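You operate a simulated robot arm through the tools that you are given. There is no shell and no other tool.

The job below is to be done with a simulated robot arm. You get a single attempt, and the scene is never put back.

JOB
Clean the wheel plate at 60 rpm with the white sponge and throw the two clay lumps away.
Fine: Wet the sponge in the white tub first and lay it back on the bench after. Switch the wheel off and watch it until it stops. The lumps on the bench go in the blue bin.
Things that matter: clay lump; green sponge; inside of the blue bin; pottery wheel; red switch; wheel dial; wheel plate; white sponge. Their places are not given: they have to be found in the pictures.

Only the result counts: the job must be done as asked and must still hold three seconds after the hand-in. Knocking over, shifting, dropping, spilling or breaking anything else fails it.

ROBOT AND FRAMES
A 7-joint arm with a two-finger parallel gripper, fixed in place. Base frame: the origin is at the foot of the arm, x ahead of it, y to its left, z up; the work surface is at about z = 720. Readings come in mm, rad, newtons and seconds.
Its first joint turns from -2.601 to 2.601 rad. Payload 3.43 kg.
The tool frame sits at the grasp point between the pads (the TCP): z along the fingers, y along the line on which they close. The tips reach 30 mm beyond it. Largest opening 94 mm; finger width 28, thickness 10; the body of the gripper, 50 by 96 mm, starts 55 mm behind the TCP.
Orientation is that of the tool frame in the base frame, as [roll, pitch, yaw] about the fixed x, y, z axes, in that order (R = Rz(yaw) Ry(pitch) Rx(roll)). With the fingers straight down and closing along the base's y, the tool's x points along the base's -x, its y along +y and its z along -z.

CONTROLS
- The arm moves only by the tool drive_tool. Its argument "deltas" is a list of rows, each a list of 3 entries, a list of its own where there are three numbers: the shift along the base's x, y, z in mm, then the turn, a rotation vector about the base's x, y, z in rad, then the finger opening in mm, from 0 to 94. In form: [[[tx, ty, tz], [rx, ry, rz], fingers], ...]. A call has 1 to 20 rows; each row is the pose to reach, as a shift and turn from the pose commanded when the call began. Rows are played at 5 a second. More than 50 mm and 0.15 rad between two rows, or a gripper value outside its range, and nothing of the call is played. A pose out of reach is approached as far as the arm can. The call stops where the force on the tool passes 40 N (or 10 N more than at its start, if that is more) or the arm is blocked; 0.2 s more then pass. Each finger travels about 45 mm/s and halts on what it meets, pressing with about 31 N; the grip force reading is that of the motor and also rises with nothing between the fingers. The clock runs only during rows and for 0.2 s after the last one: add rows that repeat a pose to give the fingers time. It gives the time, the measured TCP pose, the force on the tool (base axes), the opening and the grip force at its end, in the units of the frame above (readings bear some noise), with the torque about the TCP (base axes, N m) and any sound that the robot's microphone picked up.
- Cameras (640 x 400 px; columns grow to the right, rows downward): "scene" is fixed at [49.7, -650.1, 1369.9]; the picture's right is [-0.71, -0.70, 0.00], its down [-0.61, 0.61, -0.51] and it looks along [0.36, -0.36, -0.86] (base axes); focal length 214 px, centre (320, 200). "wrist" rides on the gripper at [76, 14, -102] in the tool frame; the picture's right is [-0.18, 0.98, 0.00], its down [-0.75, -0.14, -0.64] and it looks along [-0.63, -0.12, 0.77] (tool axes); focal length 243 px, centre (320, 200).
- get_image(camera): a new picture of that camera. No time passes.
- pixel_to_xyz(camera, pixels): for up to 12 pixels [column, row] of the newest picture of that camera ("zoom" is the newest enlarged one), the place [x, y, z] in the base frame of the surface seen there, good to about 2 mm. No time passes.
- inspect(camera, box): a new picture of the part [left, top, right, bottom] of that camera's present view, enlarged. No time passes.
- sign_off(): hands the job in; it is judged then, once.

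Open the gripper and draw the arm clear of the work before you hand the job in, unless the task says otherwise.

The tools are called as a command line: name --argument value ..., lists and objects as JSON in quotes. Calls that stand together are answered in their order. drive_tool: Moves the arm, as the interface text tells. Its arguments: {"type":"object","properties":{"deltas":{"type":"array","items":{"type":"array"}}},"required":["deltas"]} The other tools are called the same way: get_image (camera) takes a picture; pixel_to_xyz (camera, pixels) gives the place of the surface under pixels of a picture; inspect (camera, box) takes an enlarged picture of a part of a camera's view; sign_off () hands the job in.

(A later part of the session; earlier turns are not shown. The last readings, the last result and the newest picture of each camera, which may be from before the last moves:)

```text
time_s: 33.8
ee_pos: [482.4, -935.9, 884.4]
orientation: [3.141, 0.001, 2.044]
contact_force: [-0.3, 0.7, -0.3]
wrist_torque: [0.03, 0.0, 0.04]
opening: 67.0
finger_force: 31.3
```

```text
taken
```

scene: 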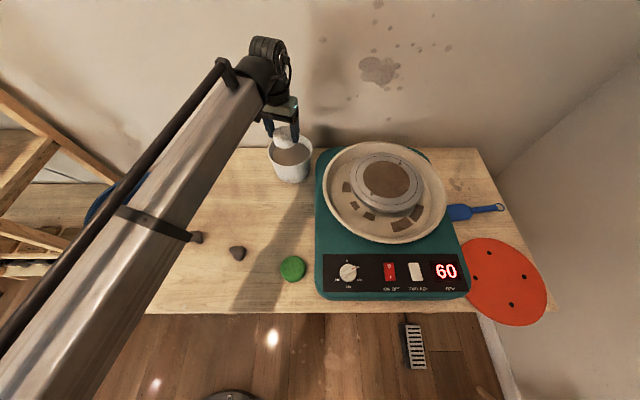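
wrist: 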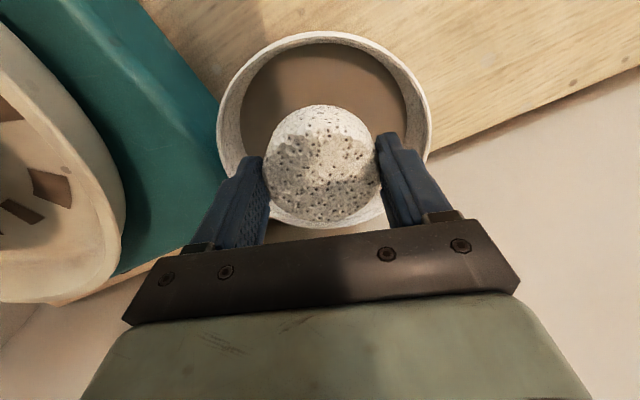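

The pose is reached and the sponge sits inside the rim outline. I lower it into the water slowly and hold.

drive_tool --deltas '[[[1, -2, -12], [0, 0, 0], 40], [[1, -2, -24], [0, 0, 0], 40], [[1, -2, -36], [0, 0, 0], 40], [[1, -2, -46], [0, 0, 0], 40], [[1, -2, -54], [0, 0, 0], 40], [[1, -2, -60], [0, 0, 0], 40], [[1, -2, -60], [0, 0, 0], 40], [[1, -2, -60], [0, 0, 0], 40], [[1, -2, -60], [0, 0, 0], 40], [[1, -2, -60], [0, 0, 0], 40]]'

get_image --camera "wrist"

inspect --camera "scene" --box '[240, 100, 340, 200]'

```text
time_s: 36.0
ee_pos: [485.3, -937.5, 822.6]
orientation: [-3.141, 0.001, 2.042]
contact_force: [0.7, 0.0, -0.2]
wrist_torque: [-0.01, -0.01, 0.01]
opening: 66.9
finger_force: 30.9
```

```text
taken
```

wrist: 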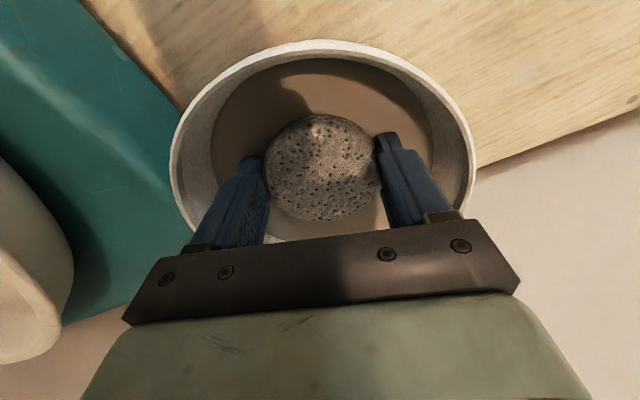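

```text
4.00 times, centred on (290, 150) of scene
```

zoom: 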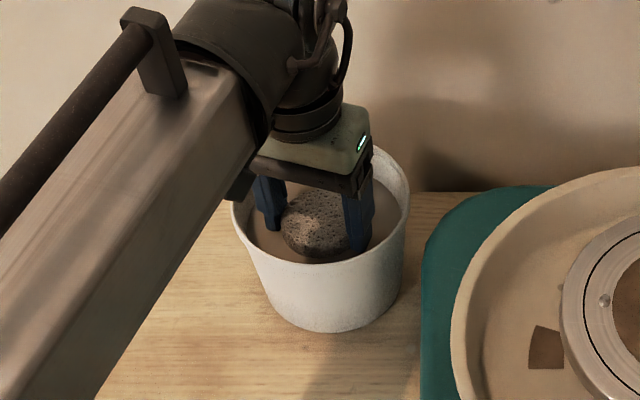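

The sponge has darkened, so it is wet. I lift it straight out, let it drip briefly over the tub, then carry it high over to the plate.

drive_tool --deltas '[[[-1, 1, 15], [0, 0, 0], 40], [[-2, 2, 40], [0, 0, 0], 40], [[-2, 2, 60], [0, 0, 0], 40], [[-2, 2, 60], [0, 0, 0], 40], [[-2, 2, 60], [0, 0, 0], 40], [[-2, 2, 60], [0, 0, 0], 40], [[-2, 2, 60], [0, 0, 0], 40], [[-2, 2, 100], [0, 0, 0], 40], [[-2, 2, 145], [0, 0, 0], 40], [[-40, -5, 155], [0, 0, -0.05], 40], [[-80, -12, 155], [0, 0, -0.1], 40], [[-120, -20, 155], [0, 0, -0.15], 40], [[-160, -28, 155], [0, 0, -0.2], 40], [[-200, -36, 155], [0, 0, -0.25], 40], [[-240, -45, 155], [0, 0, -0.31], 40], [[-280, -55, 155], [0, 0, -0.31], 40], [[-321, -64, 155], [0, 0, -0.31], 40], [[-321, -64, 155], [0, 0, -0.31], 40]]'

get_image --camera "wrist"

get_image --camera "scene"

```text
time_s: 39.8
ee_pos: [160.6, -1004.7, 979.8]
orientation: [3.14, -0.002, 1.737]
contact_force: [-0.3, -0.4, -0.1]
wrist_torque: [0.01, -0.01, 0.01]
opening: 67.3
finger_force: 31.2
```

```text
taken
```

wrist: 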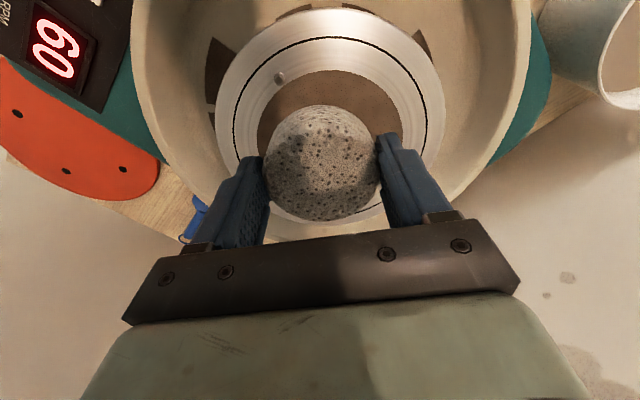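

```text
taken
```

scene: 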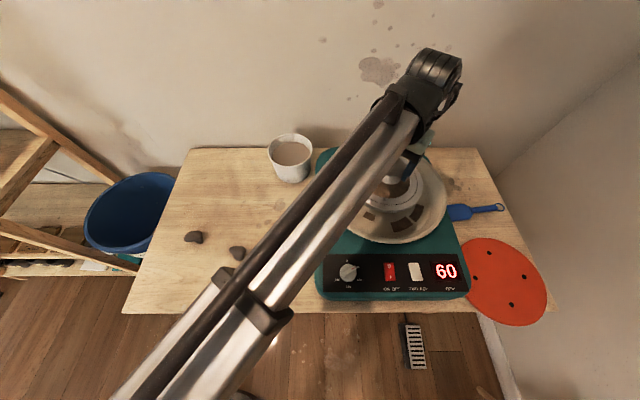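

I verify the plate centre from this view via the black groove and film edge before touching down.

pixel_to_xyz --camera "wrist" --pixels '[[236, 115], [443, 115], [337, 38], [258, 115], [420, 110], [340, 70], [218, 115], [460, 115], [337, 10]]'

```text
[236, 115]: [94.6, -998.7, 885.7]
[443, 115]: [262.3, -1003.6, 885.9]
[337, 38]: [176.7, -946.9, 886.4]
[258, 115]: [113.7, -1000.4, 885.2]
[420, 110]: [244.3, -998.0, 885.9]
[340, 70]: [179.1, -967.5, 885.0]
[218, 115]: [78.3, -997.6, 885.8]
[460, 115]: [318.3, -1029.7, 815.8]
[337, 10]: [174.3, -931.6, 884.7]
```

The centre (168.5,-1031) and film radius of about 63 agree with this view. I lower the sponge to just above the plate at an offset of about 28 mm on the near side.

drive_tool --deltas '[[[3, 1, -15], [0, 0, 0], 40], [[3, 1, -30], [0, 0, 0], 40], [[3, 1, -40], [0, 0, 0], 40], [[3, 1, -44], [0, 0, 0], 40], [[3, 1, -46], [0, 0, 0], 40], [[3, 1, -48], [0, 0, 0], 40]]'

get_image --camera "wrist"

```text
time_s: 41.2
ee_pos: [165.4, -1001.5, 929.8]
orientation: [3.141, 0.003, 1.736]
contact_force: [-1.0, 0.3, -0.3]
wrist_torque: [0.01, -0.02, 0.0]
opening: 67.2
finger_force: 31.0
```

```text
taken
```

wrist: 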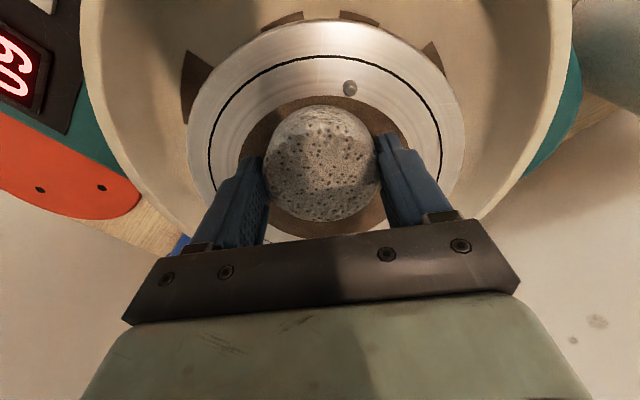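

No contact yet at z 929.8. I go down in 1 mm steps.

drive_tool --deltas '[[[0, 0, -1], [0, 0, 0], 40], [[0, 0, -2], [0, 0, 0], 40], [[0, 0, -3], [0, 0, 0], 40], [[0, 0, -3], [0, 0, 0], 40]]'

```text
time_s: 42.2
ee_pos: [165.4, -1001.6, 929.6]
orientation: [-3.14, 0.001, 1.735]
contact_force: [-2.3, -0.4, 14.0]
wrist_torque: [0.01, 0.1, 0.15]
opening: 67.2
finger_force: 31.3
```

Contact at 14 N. I hold for a few turns, then sweep slowly toward the centre and back out to about 31 mm.

drive_tool --deltas '[[[0, 0, 0], [0, 0, 0], 40], [[0, 0, 0], [0, 0, 0], 40], [[0, 0, 0], [0, 0, 0], 40], [[0, 0, 0], [0, 0, 0], 40], [[0, 0, 0], [0, 0, 0], 40], [[0, 0, 0], [0, 0, 0], 40], [[0.4, -2.5, 0], [0, 0, 0], 40], [[0.8, -5, 0], [0, 0, 0], 40], [[1.2, -7.5, 0], [0, 0, 0], 40], [[1.6, -10, 0], [0, 0, 0], 40], [[1.6, -10, 0], [0, 0, 0], 40], [[1.6, -10, 0], [0, 0, 0], 40], [[1.6, -10, 0], [0, 0, 0], 40], [[1.6, -10, 0], [0, 0, 0], 40], [[1.2, -7.5, 0], [0, 0, 0], 40], [[0.8, -5, 0], [0, 0, 0], 40], [[0.4, -2.5, 0], [0, 0, 0], 40], [[0, 0, 0], [0, 0, 0], 40], [[0, 0, 0], [0, 0, 0], 40]]'

get_image --camera "wrist"

get_image --camera "scene"

```text
time_s: 46.2
ee_pos: [165.6, -1000.1, 928.9]
orientation: [-3.141, -0.002, 1.735]
contact_force: [-0.9, -0.1, 3.1]
wrist_torque: [-0.14, 0.01, -0.02]
opening: 66.7
finger_force: 30.9
```

```text
taken
```

wrist: 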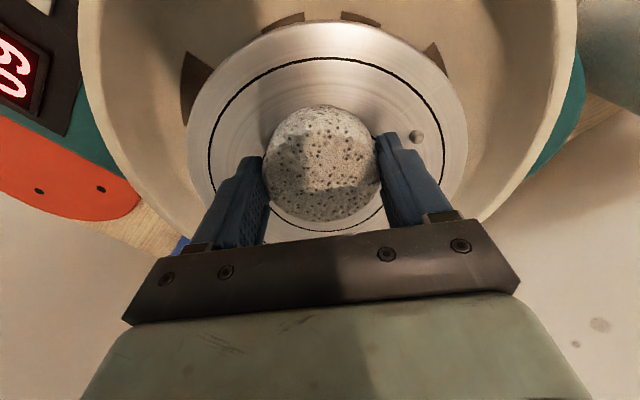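

```text
taken
```

scene: 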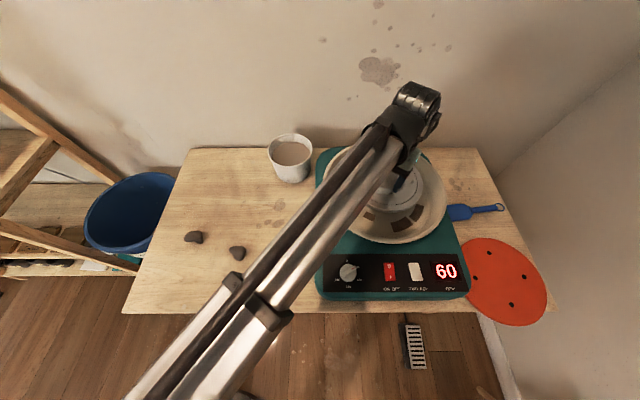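

The brown film looks gone. I do one more pass with slightly more pressure to be thorough, then lift.

drive_tool --deltas '[[[0, 0, -1], [0, 0, 0], 40], [[0, 0, -1], [0, 0, 0], 40], [[0, 0, -1], [0, 0, 0], 40], [[0, 0, -1], [0, 0, 0], 40], [[0, 0, -1], [0, 0, 0], 40], [[0, 0, -1], [0, 0, 0], 40], [[0.8, -5, -1], [0, 0, 0], 40], [[1.6, -10, -1], [0, 0, 0], 40], [[2.4, -15, -1], [0, 0, 0], 40], [[2.4, -15, -1], [0, 0, 0], 40], [[2.4, -15, -1], [0, 0, 0], 40], [[2.4, -15, -1], [0, 0, 0], 40], [[2.4, -15, -1], [0, 0, 0], 40], [[2.4, -15, -1], [0, 0, 0], 40], [[2.4, -15, 8], [0, 0, 0], 40], [[2.4, -15, 40], [0, 0, 0], 40], [[2.4, -15, 60], [0, 0, 0], 40]]'

get_image --camera "wrist"

```text
time_s: 49.8
ee_pos: [169.7, -1016.5, 990.0]
orientation: [-3.14, 0.0, 1.735]
contact_force: [0.4, -0.1, 0.2]
wrist_torque: [-0.01, 0.01, 0.0]
opening: 67.3
finger_force: 31.5
```

```text
taken
```

wrist: 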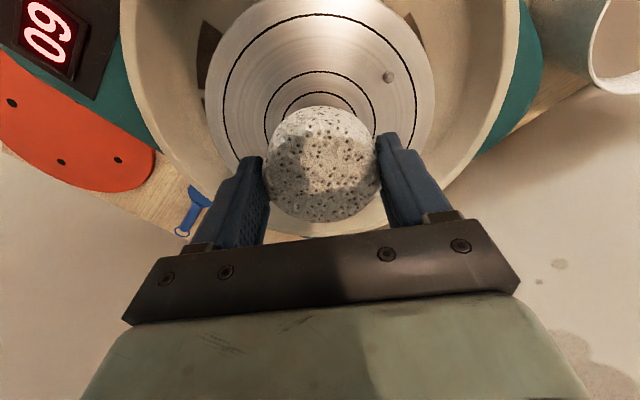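

The plate is bare metal with its grooves showing. I carry the sponge back above its original place on the bench.

drive_tool --deltas '[[[15, 30, 0], [0, 0, -0.1], 40], [[35, 65, 0], [0, 0, -0.22], 40], [[55, 100, 0], [0, 0, -0.35], 40], [[75, 140, 0], [0, 0, -0.48], 40], [[95, 180, 0], [0, 0, -0.6], 40], [[115, 210, -20], [0, 0, -0.75], 40], [[131, 230, -60], [0, 0, -0.87], 40], [[131, 230, -100], [0, 0, -0.95], 40], [[131, 230, -145], [0, 0, -0.95], 40], [[131, 230, -185], [0, 0, -0.95], 40], [[131, 230, -185], [0, 0, -0.95], 40]]'

get_image --camera "scene"

get_image --camera "wrist"

```text
time_s: 52.2
ee_pos: [297.2, -786.4, 799.8]
orientation: [3.14, 0.001, 0.784]
contact_force: [0.7, 0.3, 0.3]
wrist_torque: [0.0, 0.03, 0.01]
opening: 67.0
finger_force: 31.3
```

```text
taken
```

scene: 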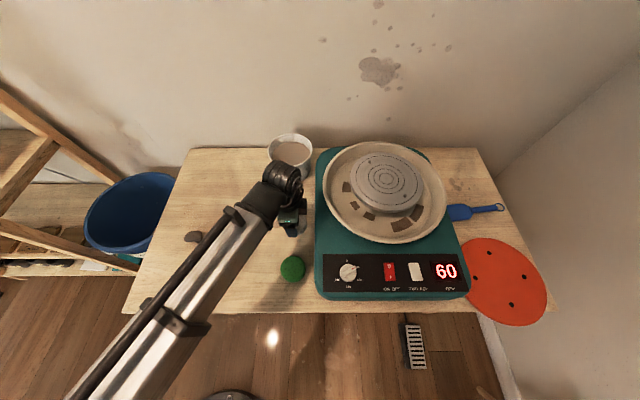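

```text
taken
```

wrist: 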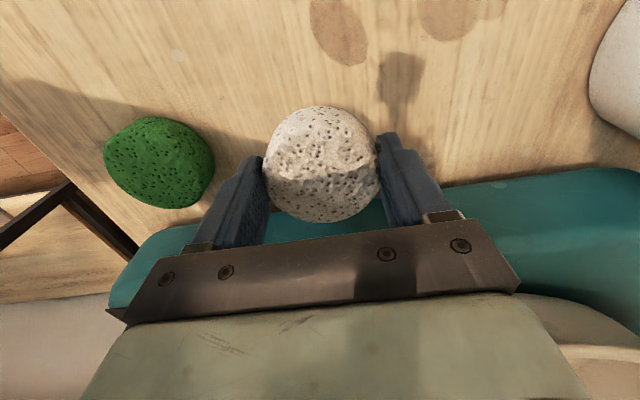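

The scene view confirms a fully clean plate. I set the sponge down at its old spot and release it.

drive_tool --deltas '[[[3.5, 0, -15], [0, 0, 0], 40], [[3.5, 0, -27], [0, 0, 0], 40], [[3.5, 0, -33], [0, 0, 0], 40], [[3.5, 0, -36], [0, 0, 0], 40], [[3.5, 0, -36.5], [0, 0, 0], 40], [[3.5, 0, -36.5], [0, 0, 0], 40]]'

```text
time_s: 53.6
ee_pos: [301.6, -787.1, 765.6]
orientation: [3.141, 0.003, 0.784]
contact_force: [0.4, -1.1, 0.2]
wrist_torque: [0.02, -0.01, 0.02]
opening: 66.8
finger_force: 31.0
```

No contact yet at 765.6; I ease down a little more.

drive_tool --deltas '[[[0, 0, -1], [0, 0, 0], 40], [[0, 0, -2], [0, 0, 0], 40], [[0, 0, -2.5], [0, 0, 0], 40], [[0, 0, -2.5], [0, 0, 0], 40]]'

```text
time_s: 54.6
ee_pos: [301.7, -785.8, 763.9]
orientation: [-3.142, 0.002, 0.783]
contact_force: [0.0, -0.6, 0.1]
wrist_torque: [0.05, 0.0, 0.04]
opening: 67.3
finger_force: 30.9
```

drive_tool --deltas '[[[0, 0, -0.7], [0, 0, 0], 40], [[0, 0, -1.4], [0, 0, 0], 40], [[0, 0, -1.4], [0, 0, 0], 40]]'

```text
time_s: 55.4
ee_pos: [302.9, -785.8, 763.1]
orientation: [-3.141, 0.002, 0.783]
contact_force: [0.3, -0.2, 3.1]
wrist_torque: [-0.15, -0.03, 0.04]
opening: 67.0
finger_force: 31.2
```

The force of 3 N shows the sponge touches the bench. I open the fingers and rise straight up.

drive_tool --deltas '[[[0, 0, 0], [0, 0, 0], 72], [[0, 0, 0], [0, 0, 0], 82], [[0, 0, 0], [0, 0, 0], 92], [[0, 0, 0], [0, 0, 0], 92], [[0, 0, 25], [0, 0, 0], 92], [[0, 0, 60], [0, 0, 0], 92], [[0, 0, 100], [0, 0, 0], 92], [[0, 0, 140], [0, 0, 0], 92]]'

get_image --camera "wrist"

inspect --camera "scene" --box '[250, 120, 470, 300]'

```text
time_s: 57.2
ee_pos: [303.6, -785.4, 901.1]
orientation: [-3.142, 0.003, 0.784]
contact_force: [-0.3, -0.3, -0.4]
wrist_torque: [0.0, -0.01, -0.02]
opening: 91.7
finger_force: 0.1
```

```text
taken
```

wrist: 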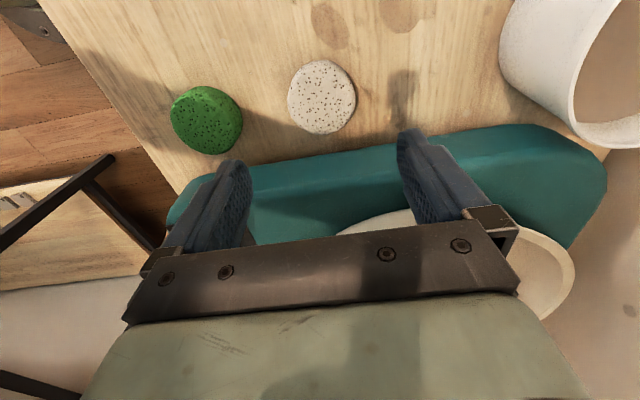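

```text
2.22 times, centred on (360, 210) of scene
```

zoom: 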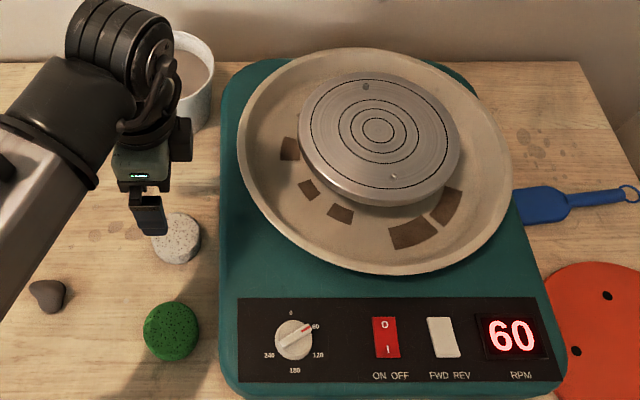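

The white sponge is back on the bench. I now go to the "O" half of the rocker at about (21,-863) with closed fingers.

drive_tool --deltas '[[[0, 0, 45], [0, 0, 0], 60], [[-45, 0, 60], [0, 0, 0], 30], [[-90, -10, 60], [0, 0, 0], 0], [[-135, -22, 60], [0, 0, 0], 0], [[-180, -36, 60], [0, 0, 0], 0], [[-220, -52, 60], [0, 0, 0], 0], [[-260, -68, 50], [0, 0, 0], 0], [[-282.6, -77.6, 20], [0, 0, 0], 0], [[-282.6, -77.6, -15], [0, 0, 0], 0], [[-282.6, -77.6, -32], [0, 0, 0], 0], [[-282.6, -77.6, -32], [0, 0, 0], 0]]'

get_image --camera "wrist"

```text
time_s: 59.6
ee_pos: [20.3, -864.3, 869.0]
orientation: [-3.141, 0.003, 0.783]
contact_force: [-0.2, -0.6, 0.3]
wrist_torque: [-0.02, -0.01, -0.03]
opening: 0.1
finger_force: 31.3
```

```text
taken
```

wrist: 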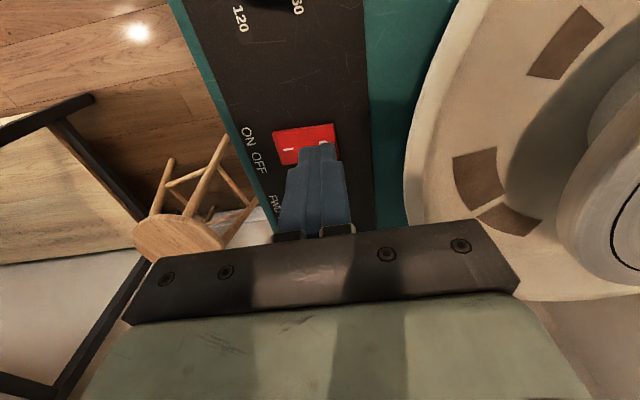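

The tips are over the "O" half. I press down slowly.

drive_tool --deltas '[[[0, 0, -8], [0, 0, 0], 0], [[0, 0, -14], [0, 0, 0], 0], [[0, 0, -18], [0, 0, 0], 0], [[0, 0, -21], [0, 0, 0], 0], [[0, 0, -24], [0, 0, 0], 0], [[0, 0, -26], [0, 0, 0], 0], [[0, 0, -28], [0, 0, 0], 0]]'

get_image --camera "wrist"

inspect --camera "scene" --box '[310, 240, 480, 310]'

```text
time_s: 61.2
ee_pos: [20.5, -865.6, 844.1]
orientation: [3.139, 0.005, 0.786]
contact_force: [2.0, -5.3, 22.1]
wrist_torque: [0.03, 0.08, -0.03]
opening: 0.0
finger_force: 30.7
```

```text
taken
```

wrist: 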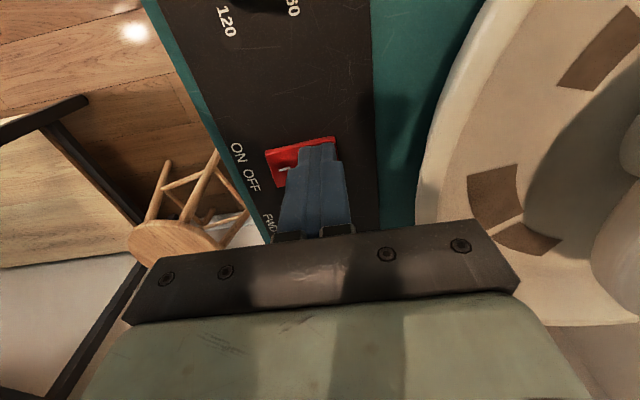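

```text
3.76 times, centred on (395, 275) of scene
```

zoom: 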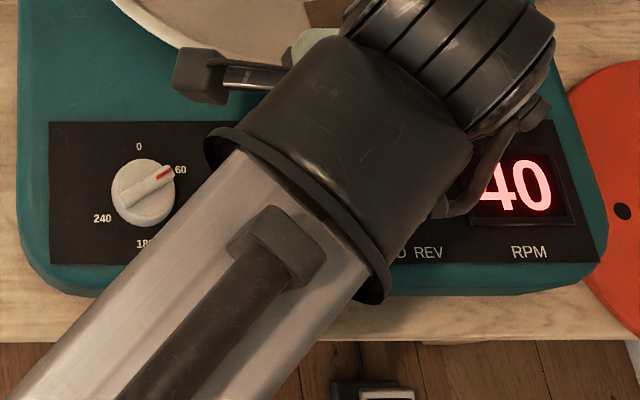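

The display has dropped to 40, so the switch is off. I lift and stay nearby, watching until the wheel stops.

drive_tool --deltas '[[[0, 0, 20], [0, 0, 0], 0], [[0, 0, 60], [0, 0, 0], 0], [[20, 20, 95], [0, 0, 0], 0], [[50, 50, 110], [0, 0, 0], 0], [[85, 80, 110], [0, 0, 0], 0], [[115, 115, 110], [0, 0, 0], 0], [[115, 115, 110], [0, 0, 0], 0]]'

get_image --camera "scene"

inspect --camera "scene" --box '[310, 140, 480, 310]'

```text
time_s: 62.8
ee_pos: [134.4, -749.8, 955.3]
orientation: [3.141, 0.0, 0.783]
contact_force: [0.5, 0.3, -0.3]
wrist_torque: [-0.02, 0.01, 0.01]
opening: 0.1
finger_force: 30.9
```

```text
taken
```

scene: 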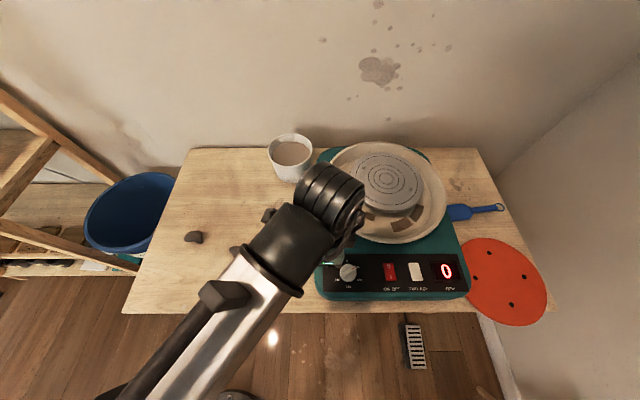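

```text
2.35 times, centred on (395, 225) of scene
```

zoom: 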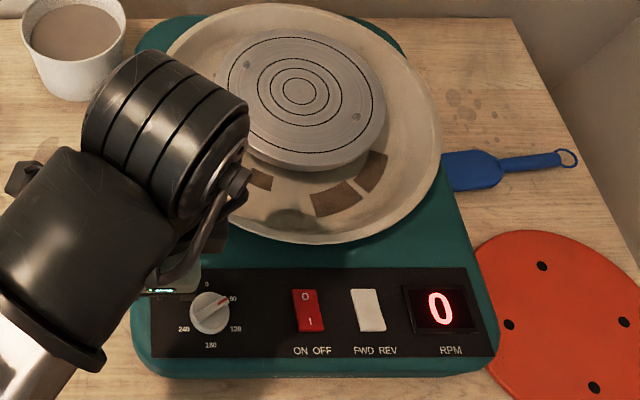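

The display reads 0. I wait about a second more and compare the pin positions to be sure it has stopped.

drive_tool --deltas '[[[0, 0, 0], [0, 0, 0], 0], [[0, 0, 0], [0, 0, 0], 0], [[0, 0, 0], [0, 0, 0], 0], [[0, 0, 0], [0, 0, 0], 0], [[0, 0, 0], [0, 0, 0], 0], [[0, 0, 0], [0, 0, 0], 0]]'

inspect --camera "scene" --box '[310, 140, 480, 310]'

```text
time_s: 64.2
ee_pos: [133.7, -749.9, 954.8]
orientation: [-3.141, 0.002, 0.784]
contact_force: [0.2, -0.1, 0.1]
wrist_torque: [0.01, 0.0, 0.02]
opening: 0.3
finger_force: 30.4
```

```text
2.35 times, centred on (395, 225) of scene
```

zoom: 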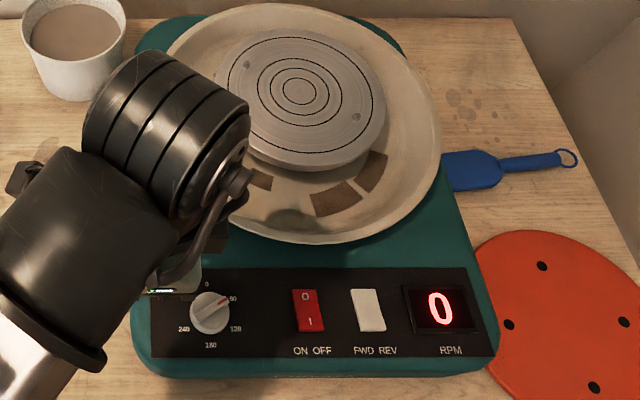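

The pins have not moved, so the wheel is stopped. Next I move above the nearer lump at about (350,-614).

drive_tool --deltas '[[[40, 26, 0], [0, 0, 0.1], 30], [[80, 52, 0], [0, 0, 0.2], 60], [[120, 78, 0], [0, 0, 0.3], 94], [[160, 104, 0], [0, 0, 0.4], 94], [[200, 128, -20], [0, 0, 0.5], 94], [[216, 136, -50], [0, 0, 0.6], 94], [[216, 136, -75], [0, 0, 0.7], 94], [[216, 136, -75], [0, 0, 0.785], 94], [[216, 136, -75], [0, 0, 0.785], 94]]'

get_image --camera "wrist"

get_image --camera "scene"

```text
refused: row 5 steps farther than a row can; nothing moved
```

```text
taken
```

wrist: 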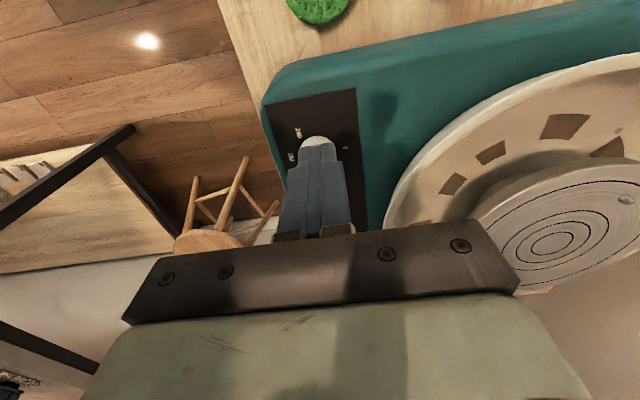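

```text
taken
```

scene: 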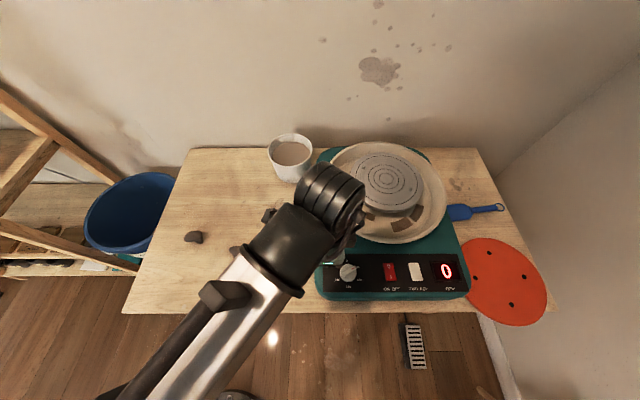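

A row was too long, so nothing moved. I repeat with smaller steps.

drive_tool --deltas '[[[38, 24, 0], [0, 0, 0.1], 30], [[76, 48, 0], [0, 0, 0.2], 60], [[114, 72, 0], [0, 0, 0.3], 94], [[152, 96, 0], [0, 0, 0.4], 94], [[188, 118, -10], [0, 0, 0.5], 94], [[216, 136, -35], [0, 0, 0.6], 94], [[216, 136, -75], [0, 0, 0.7], 94], [[216, 136, -75], [0, 0, 0.785], 94], [[216, 136, -75], [0, 0, 0.785], 94]]'

get_image --camera "wrist"

get_image --camera "scene"

```text
time_s: 66.2
ee_pos: [352.9, -612.7, 877.1]
orientation: [-3.14, 0.001, 1.571]
contact_force: [0.6, 0.2, 0.9]
wrist_torque: [-0.02, 0.02, 0.01]
opening: 93.7
finger_force: 0.1
```

```text
taken
```

wrist: 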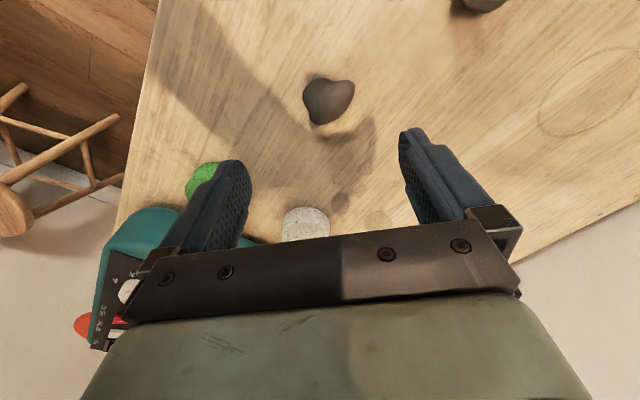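

```text
taken
```

scene: 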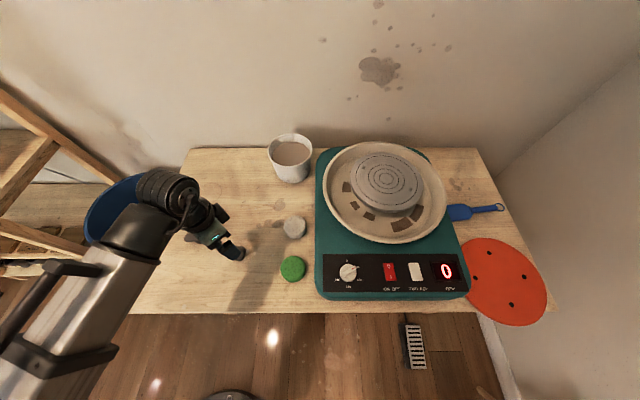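

The lump is at about (328,100) in the wrist view. I zoom in and measure its outline.

inspect --camera "wrist" --box '[270, 50, 390, 150]'

pixel_to_xyz --camera "wrist" --pixels '[[328, 100], [305, 98], [353, 90], [328, 80], [320, 123], [340, 112], [312, 80], [345, 80]]'

```text
4.00 times, centred on (330, 100) of wrist
```

zoom: 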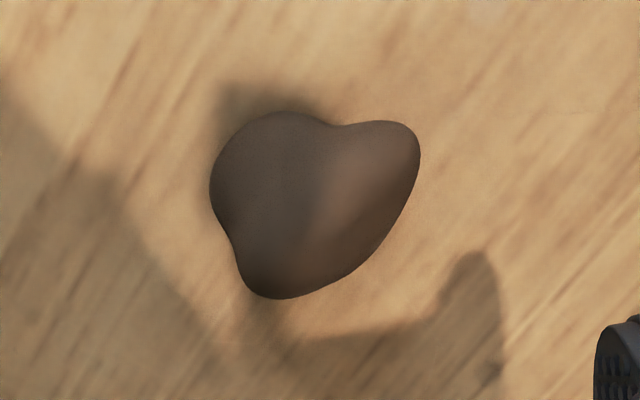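

```text
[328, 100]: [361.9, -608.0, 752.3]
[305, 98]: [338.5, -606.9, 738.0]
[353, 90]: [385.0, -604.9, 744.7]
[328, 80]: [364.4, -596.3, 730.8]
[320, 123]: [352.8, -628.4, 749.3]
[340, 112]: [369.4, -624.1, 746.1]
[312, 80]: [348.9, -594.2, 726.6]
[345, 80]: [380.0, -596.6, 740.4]
```

The lump spans x 338–386 and y -629 to -594, with opposing flanks near y = -606. I descend there with the fingers closing along x and grip it.

drive_tool --deltas '[[[8.5, 6.5, -30], [0, 0, 0], 94], [[8.5, 6.5, -65], [0, 0, 0], 94], [[8.5, 6.5, -95], [0, 0, 0], 94], [[8.5, 6.5, -112], [0, 0, 0], 94], [[8.5, 6.5, -119], [0, 0, 0], 94], [[8.5, 6.5, -119], [0, 0, 0], 75], [[8.5, 6.5, -119], [0, 0, 0], 58], [[8.5, 6.5, -119], [0, 0, 0], 40], [[8.5, 6.5, -119], [0, 0, 0], 20], [[8.5, 6.5, -119], [0, 0, 0], 20], [[8.5, 6.5, -119], [0, 0, 0], 20]]'

get_image --camera "wrist"

```text
time_s: 68.6
ee_pos: [361.2, -605.6, 757.7]
orientation: [-3.141, 0.0, 1.569]
contact_force: [-0.7, 0.8, -1.3]
wrist_torque: [0.01, -0.02, 0.0]
opening: 44.7
finger_force: 31.3
```

```text
taken
```

wrist: 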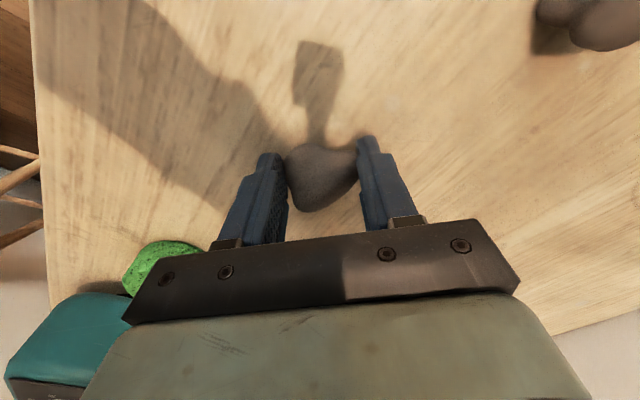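

The lump is held at 44.7 mm. I lift it and look at the bin and the shelf near it.

drive_tool --deltas '[[[0, 0, 20], [0, 0, 0], 20], [[0, 0, 60], [0, 0, 0], 20], [[0, 0, 100], [0, 0, 0], 20], [[0, 0, 140], [0, 0, 0], 20], [[0, 0, 140], [0, 0, 0], 20]]'

get_image --camera "wrist"

inspect --camera "scene" --box '[0, 60, 260, 300]'

get_image --camera "scene"

pixel_to_xyz --camera "scene" --pixels '[[10, 95], [50, 130], [25, 170], [10, 225], [60, 245], [95, 262], [50, 150], [20, 205], [85, 210], [100, 190], [125, 177], [30, 240]]'

```text
time_s: 69.8
ee_pos: [359.1, -605.8, 897.7]
orientation: [3.141, 0.0, 1.57]
contact_force: [-0.1, 0.3, -0.2]
wrist_torque: [0.01, 0.03, -0.01]
opening: 44.6
finger_force: 30.3
```

```text
taken
```

wrist: 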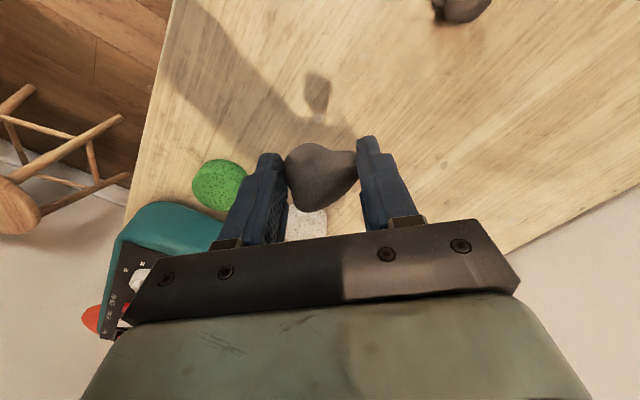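

```text
1.67 times, centred on (130, 180) of scene
```

zoom: 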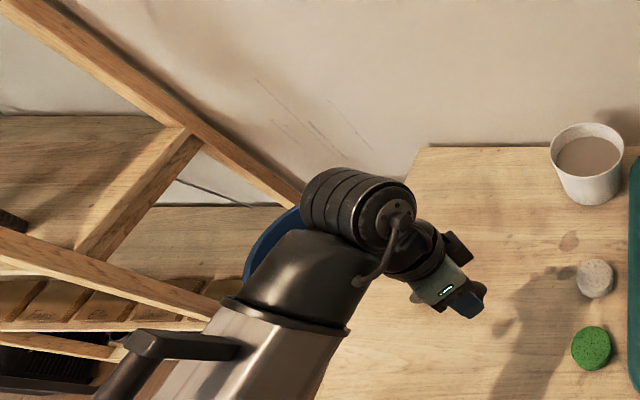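

```text
taken
```

scene: 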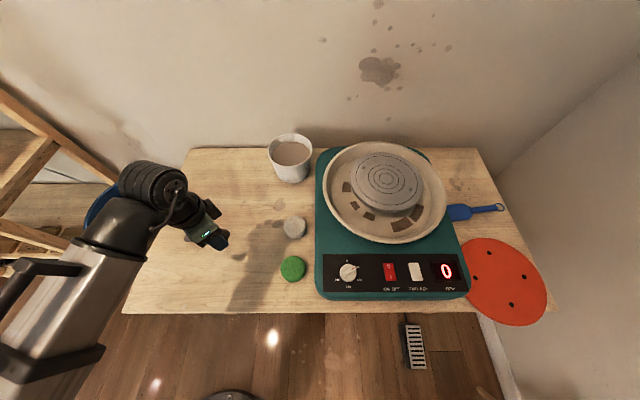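

```text
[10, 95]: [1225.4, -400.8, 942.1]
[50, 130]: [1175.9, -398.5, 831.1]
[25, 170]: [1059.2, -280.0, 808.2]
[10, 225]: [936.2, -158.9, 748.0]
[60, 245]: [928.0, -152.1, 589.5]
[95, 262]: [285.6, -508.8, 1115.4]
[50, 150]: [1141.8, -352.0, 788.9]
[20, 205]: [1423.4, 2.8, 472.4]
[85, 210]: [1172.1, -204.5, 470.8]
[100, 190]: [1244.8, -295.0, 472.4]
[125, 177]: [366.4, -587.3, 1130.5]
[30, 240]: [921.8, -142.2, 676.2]
```

The shelf's front plane lies beyond the bin and its nearest post is at about (928,-152); the bin mouth (z about 603) is centred near (870,-400). I carry the lump high toward (800,-390).

drive_tool --deltas '[[[40, 20, 0], [0, 0, 0.08], 20], [[80, 39, 0], [0, 0, 0.16], 20], [[120, 59, 0], [0, 0, 0.24], 20], [[160, 79, 0], [0, 0, 0.32], 20], [[200, 98, 0], [0, 0, 0.4], 20], [[240, 118, 0], [0, 0, 0.48], 20], [[280, 138, 0], [0, 0, 0.56], 20], [[320, 157, 0], [0, 0, 0.64], 20], [[360, 177, 0], [0, 0, 0.72], 20], [[400, 196, 0], [0, 0, 0.8], 20], [[440, 216, 0], [0, 0, 0.9], 20], [[440, 216, 0], [0, 0, 0.9], 20]]'

get_image --camera "wrist"

get_image --camera "scene"

```text
time_s: 72.4
ee_pos: [799.1, -389.5, 896.1]
orientation: [-3.141, -0.001, 2.47]
contact_force: [-0.2, -0.9, -0.3]
wrist_torque: [-0.01, -0.01, 0.01]
opening: 44.5
finger_force: 30.7
```

```text
taken
```

wrist: 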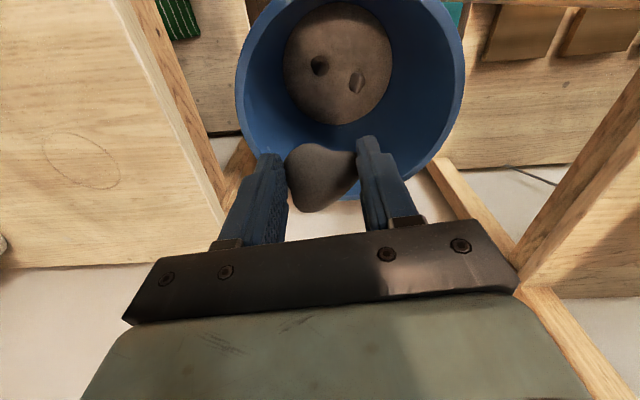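

```text
taken
```

scene: 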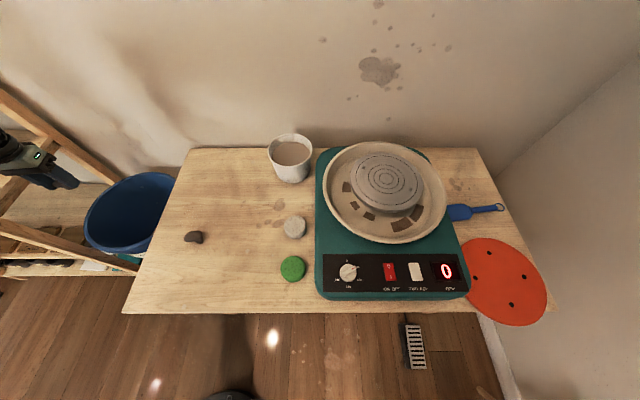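

The bin with old clay in it is visible in the wrist view, its mouth from (238,80) to (463,80). I measure its rim and floor.

pixel_to_xyz --camera "wrist" --pixels '[[238, 80], [463, 80], [258, 25], [448, 25], [440, 150], [247, 145], [340, 60], [320, 110], [330, 8], [245, 40]]'

pixel_to_xyz --camera "scene" --pixels '[[86, 218], [100, 195], [125, 178], [150, 173], [172, 177], [95, 243], [120, 253], [140, 250], [112, 243], [155, 192], [125, 215], [40, 165]]'

```text
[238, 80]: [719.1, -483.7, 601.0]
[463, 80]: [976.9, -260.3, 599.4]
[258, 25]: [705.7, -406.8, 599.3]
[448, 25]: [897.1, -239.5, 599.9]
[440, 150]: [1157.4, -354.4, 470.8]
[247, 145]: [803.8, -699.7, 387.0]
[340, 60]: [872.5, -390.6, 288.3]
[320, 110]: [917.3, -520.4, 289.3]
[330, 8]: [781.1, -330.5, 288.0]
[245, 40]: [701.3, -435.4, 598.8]
```

```text
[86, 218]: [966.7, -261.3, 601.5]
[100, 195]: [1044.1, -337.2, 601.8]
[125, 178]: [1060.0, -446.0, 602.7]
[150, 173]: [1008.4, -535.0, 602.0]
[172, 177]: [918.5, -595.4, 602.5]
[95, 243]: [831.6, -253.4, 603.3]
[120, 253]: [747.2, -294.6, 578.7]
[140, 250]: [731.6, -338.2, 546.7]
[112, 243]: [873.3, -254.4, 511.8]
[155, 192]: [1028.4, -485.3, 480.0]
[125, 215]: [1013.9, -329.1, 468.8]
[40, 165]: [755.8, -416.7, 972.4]
```

Bin mouth centre is about (882,-415), radius 180, z 601. I move to (850,-405), lower until the tips are just inside the mouth, and release.

drive_tool --deltas '[[[25, -8, -20], [0, 0, 0], 20], [[51, -15.5, -50], [0, 0, 0], 20], [[51, -15.5, -95], [0, 0, 0], 20], [[51, -15.5, -140], [0, 0, 0], 20], [[51, -15.5, -185], [0, 0, 0], 20], [[51, -15.5, -230], [0, 0, 0], 20], [[51, -15.5, -275], [0, 0, 0], 20], [[51, -15.5, -300], [0, 0, 0], 20], [[51, -15.5, -300], [0, 0, 0], 20]]'

get_image --camera "wrist"

get_image --camera "scene"

```text
time_s: 74.4
ee_pos: [851.0, -405.1, 598.3]
orientation: [-3.141, 0.001, 2.47]
contact_force: [0.0, 0.2, -0.8]
wrist_torque: [0.02, -0.03, 0.02]
opening: 44.8
finger_force: 31.1
```

```text
taken
```

wrist: 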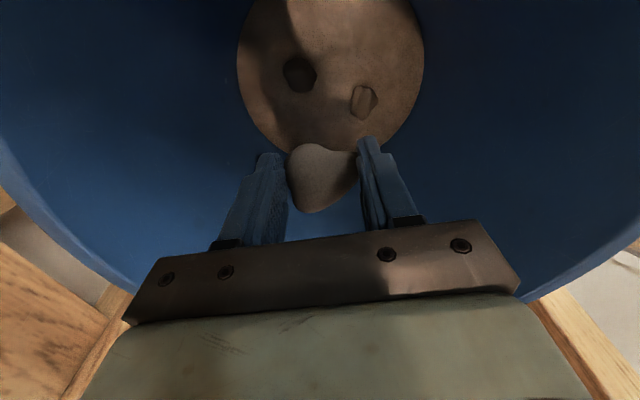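

```text
taken
```

scene: 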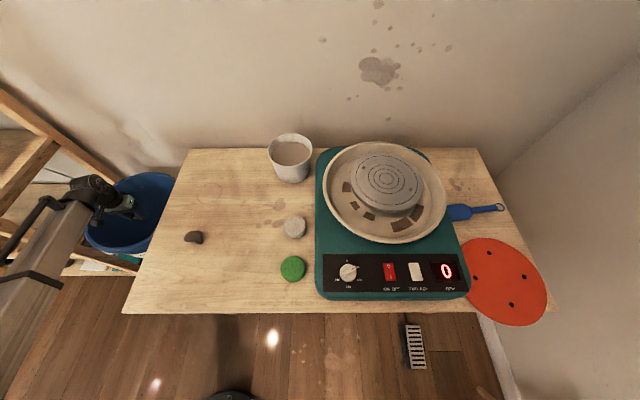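

The lump hangs inside the mouth. I go a further 80 mm down, then open and rise.

drive_tool --deltas '[[[0, 0, -40], [0, 0, 0], 20], [[0, 0, -80], [0, 0, 0], 20], [[0, 0, -80], [0, 0, 0], 20], [[0, 0, -80], [0, 0, 0], 50], [[0, 0, -80], [0, 0, 0], 70], [[0, 0, -80], [0, 0, 0], 80], [[0, 0, -80], [0, 0, 0], 80], [[0, 0, -40], [0, 0, 0], 80], [[0, 0, 5], [0, 0, 0], 80], [[0, 0, 50], [0, 0, 0], 80], [[0, 0, 95], [0, 0, 0], 80], [[0, 0, 140], [0, 0, 0], 80], [[0, 0, 185], [0, 0, 0], 80], [[0, 0, 230], [0, 0, 0], 80], [[0, 0, 275], [0, 0, 0], 80]]'

get_image --camera "wrist"

```text
time_s: 77.6
ee_pos: [851.3, -405.0, 873.4]
orientation: [3.141, 0.001, 2.469]
contact_force: [0.8, -0.2, -0.6]
wrist_torque: [0.0, 0.02, -0.03]
opening: 80.2
finger_force: 0.0
```

```text
taken
```

wrist: 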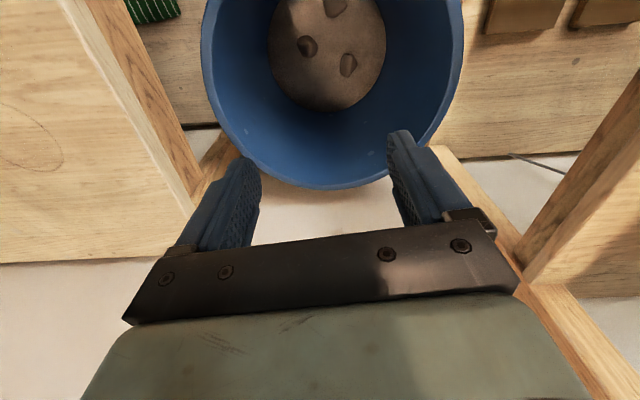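

The lump lies in the bin at about (336,5). I go to the second lump near (482,-549).

drive_tool --deltas '[[[-41, -16, 5], [0, 0, -0.1], 90], [[-82, -32, 10], [0, 0, -0.2], 94], [[-123, -48, 10], [0, 0, -0.3], 94], [[-164, -64, 10], [0, 0, -0.4], 94], [[-205, -80, 10], [0, 0, -0.5], 94], [[-246, -96, 10], [0, 0, -0.6], 94], [[-287, -112, 10], [0, 0, -0.7], 94], [[-328, -128, 10], [0, 0, -0.8], 94], [[-369, -144, 5], [0, 0, -0.9], 94], [[-369, -144, 5], [0, 0, -0.9], 94]]'

get_image --camera "wrist"

inspect --camera "wrist" --box '[250, 40, 410, 160]'

```text
time_s: 79.8
ee_pos: [483.5, -551.0, 879.9]
orientation: [-3.141, 0.0, 1.567]
contact_force: [-0.5, -0.1, 0.2]
wrist_torque: [0.04, 0.0, 0.0]
opening: 93.9
finger_force: 0.2
```

```text
taken
```

wrist: 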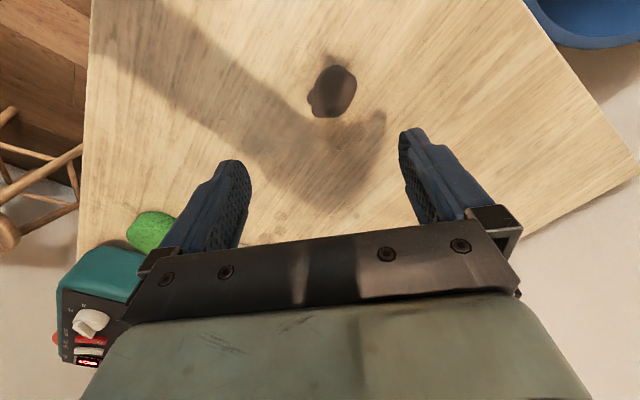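

```text
3.33 times, centred on (330, 100) of wrist
```

zoom: 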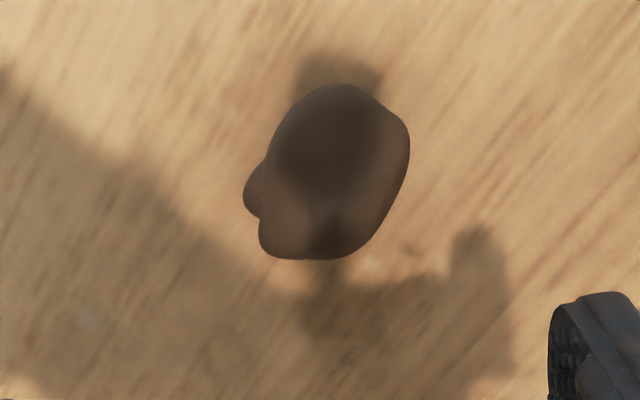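

The second lump is seen at about (333,92). I measure its outline in the zoom.

pixel_to_xyz --camera "zoom" --pixels '[[245, 195], [262, 230], [265, 160], [407, 150], [390, 200], [340, 86], [305, 257], [345, 255], [330, 170], [330, 215]]'

```text
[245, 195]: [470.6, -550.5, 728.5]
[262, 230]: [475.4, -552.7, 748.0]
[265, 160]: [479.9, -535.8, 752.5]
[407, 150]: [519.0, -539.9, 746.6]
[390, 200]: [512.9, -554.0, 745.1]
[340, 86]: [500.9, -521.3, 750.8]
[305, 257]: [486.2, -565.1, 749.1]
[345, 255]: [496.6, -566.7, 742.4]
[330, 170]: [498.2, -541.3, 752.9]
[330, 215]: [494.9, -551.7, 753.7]
```

The lump is centred at about (497,-545) with flanks sloped about 15°. I rotate by -0.26 rad, descend and grip.

drive_tool --deltas '[[[7, 3, -30], [0, 0, -0.13], 94], [[13.5, 6, -65], [0, 0, -0.26], 94], [[13.5, 6, -95], [0, 0, -0.26], 94], [[13.5, 6, -114], [0, 0, -0.26], 94], [[13.5, 6, -122], [0, 0, -0.26], 94], [[13.5, 6, -122], [0, 0, -0.26], 75], [[13.5, 6, -122], [0, 0, -0.26], 58], [[13.5, 6, -122], [0, 0, -0.26], 40], [[13.5, 6, -122], [0, 0, -0.26], 20], [[13.5, 6, -122], [0, 0, -0.26], 20], [[13.5, 6, -122], [0, 0, -0.26], 20]]'

get_image --camera "wrist"

```text
time_s: 82.2
ee_pos: [495.6, -545.6, 755.4]
orientation: [3.141, 0.001, 1.309]
contact_force: [0.3, -0.1, -0.4]
wrist_torque: [0.0, 0.01, -0.01]
opening: 42.9
finger_force: 31.3
```

```text
taken
```

wrist: 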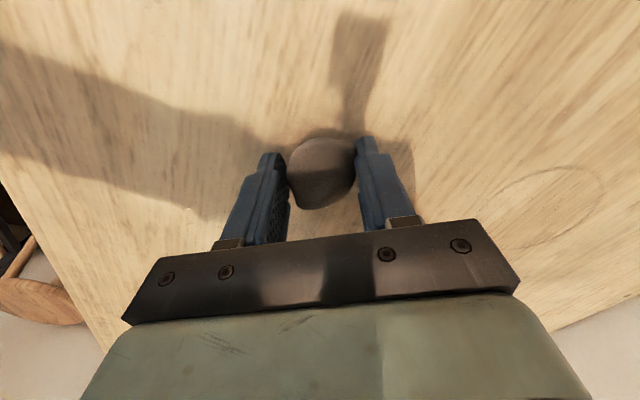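

The lump is held at 42.9 mm. I lift it straight up and check that it stays in the grip.

drive_tool --deltas '[[[0, 0, 15], [0, 0, 0], 20], [[0, 0, 45], [0, 0, 0], 20], [[0, 0, 85], [0, 0, 0], 20], [[0, 0, 125], [0, 0, 0], 20], [[0, 0, 140], [0, 0, 0], 20]]'

get_image --camera "wrist"

```text
time_s: 83.4
ee_pos: [494.6, -542.9, 895.5]
orientation: [3.142, 0.0, 1.311]
contact_force: [-0.2, -0.2, -0.2]
wrist_torque: [-0.01, 0.01, 0.02]
opening: 42.8
finger_force: 30.8
```

```text
taken
```

wrist: 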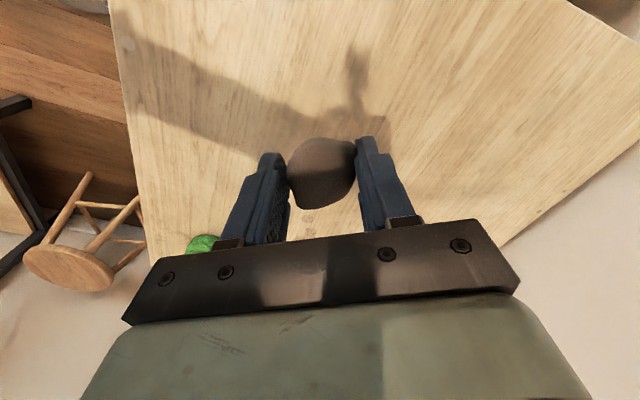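

The lump is secure. I carry it to above the bin.

drive_tool --deltas '[[[40, 15, 0], [0, 0, 0.13], 20], [[80, 30, 0], [0, 0, 0.26], 20], [[120, 44, 0], [0, 0, 0.39], 20], [[160, 59, 0], [0, 0, 0.52], 20], [[200, 74, 0], [0, 0, 0.65], 20], [[240, 89, 0], [0, 0, 0.78], 20], [[280, 103, 0], [0, 0, 0.91], 20], [[320, 118, 0], [0, 0, 1.04], 20], [[357, 134, 0], [0, 0, 1.16], 20], [[357, 134, -45], [0, 0, 1.16], 20], [[357, 134, -90], [0, 0, 1.16], 20], [[357, 134, -135], [0, 0, 1.16], 20], [[357, 134, -180], [0, 0, 1.16], 20], [[357, 134, -225], [0, 0, 1.16], 20], [[357, 134, -225], [0, 0, 1.16], 20]]'

get_image --camera "wrist"

```text
time_s: 86.6
ee_pos: [853.3, -408.9, 674.8]
orientation: [-3.141, 0.002, 2.471]
contact_force: [0.5, 0.4, -0.4]
wrist_torque: [0.0, 0.02, 0.0]
opening: 42.6
finger_force: 30.9
```

```text
taken
```

wrist: 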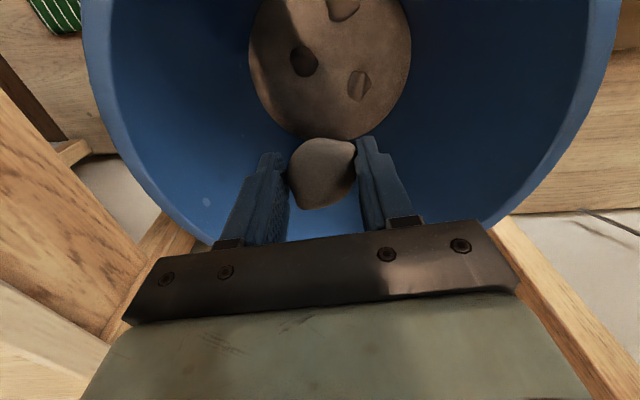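

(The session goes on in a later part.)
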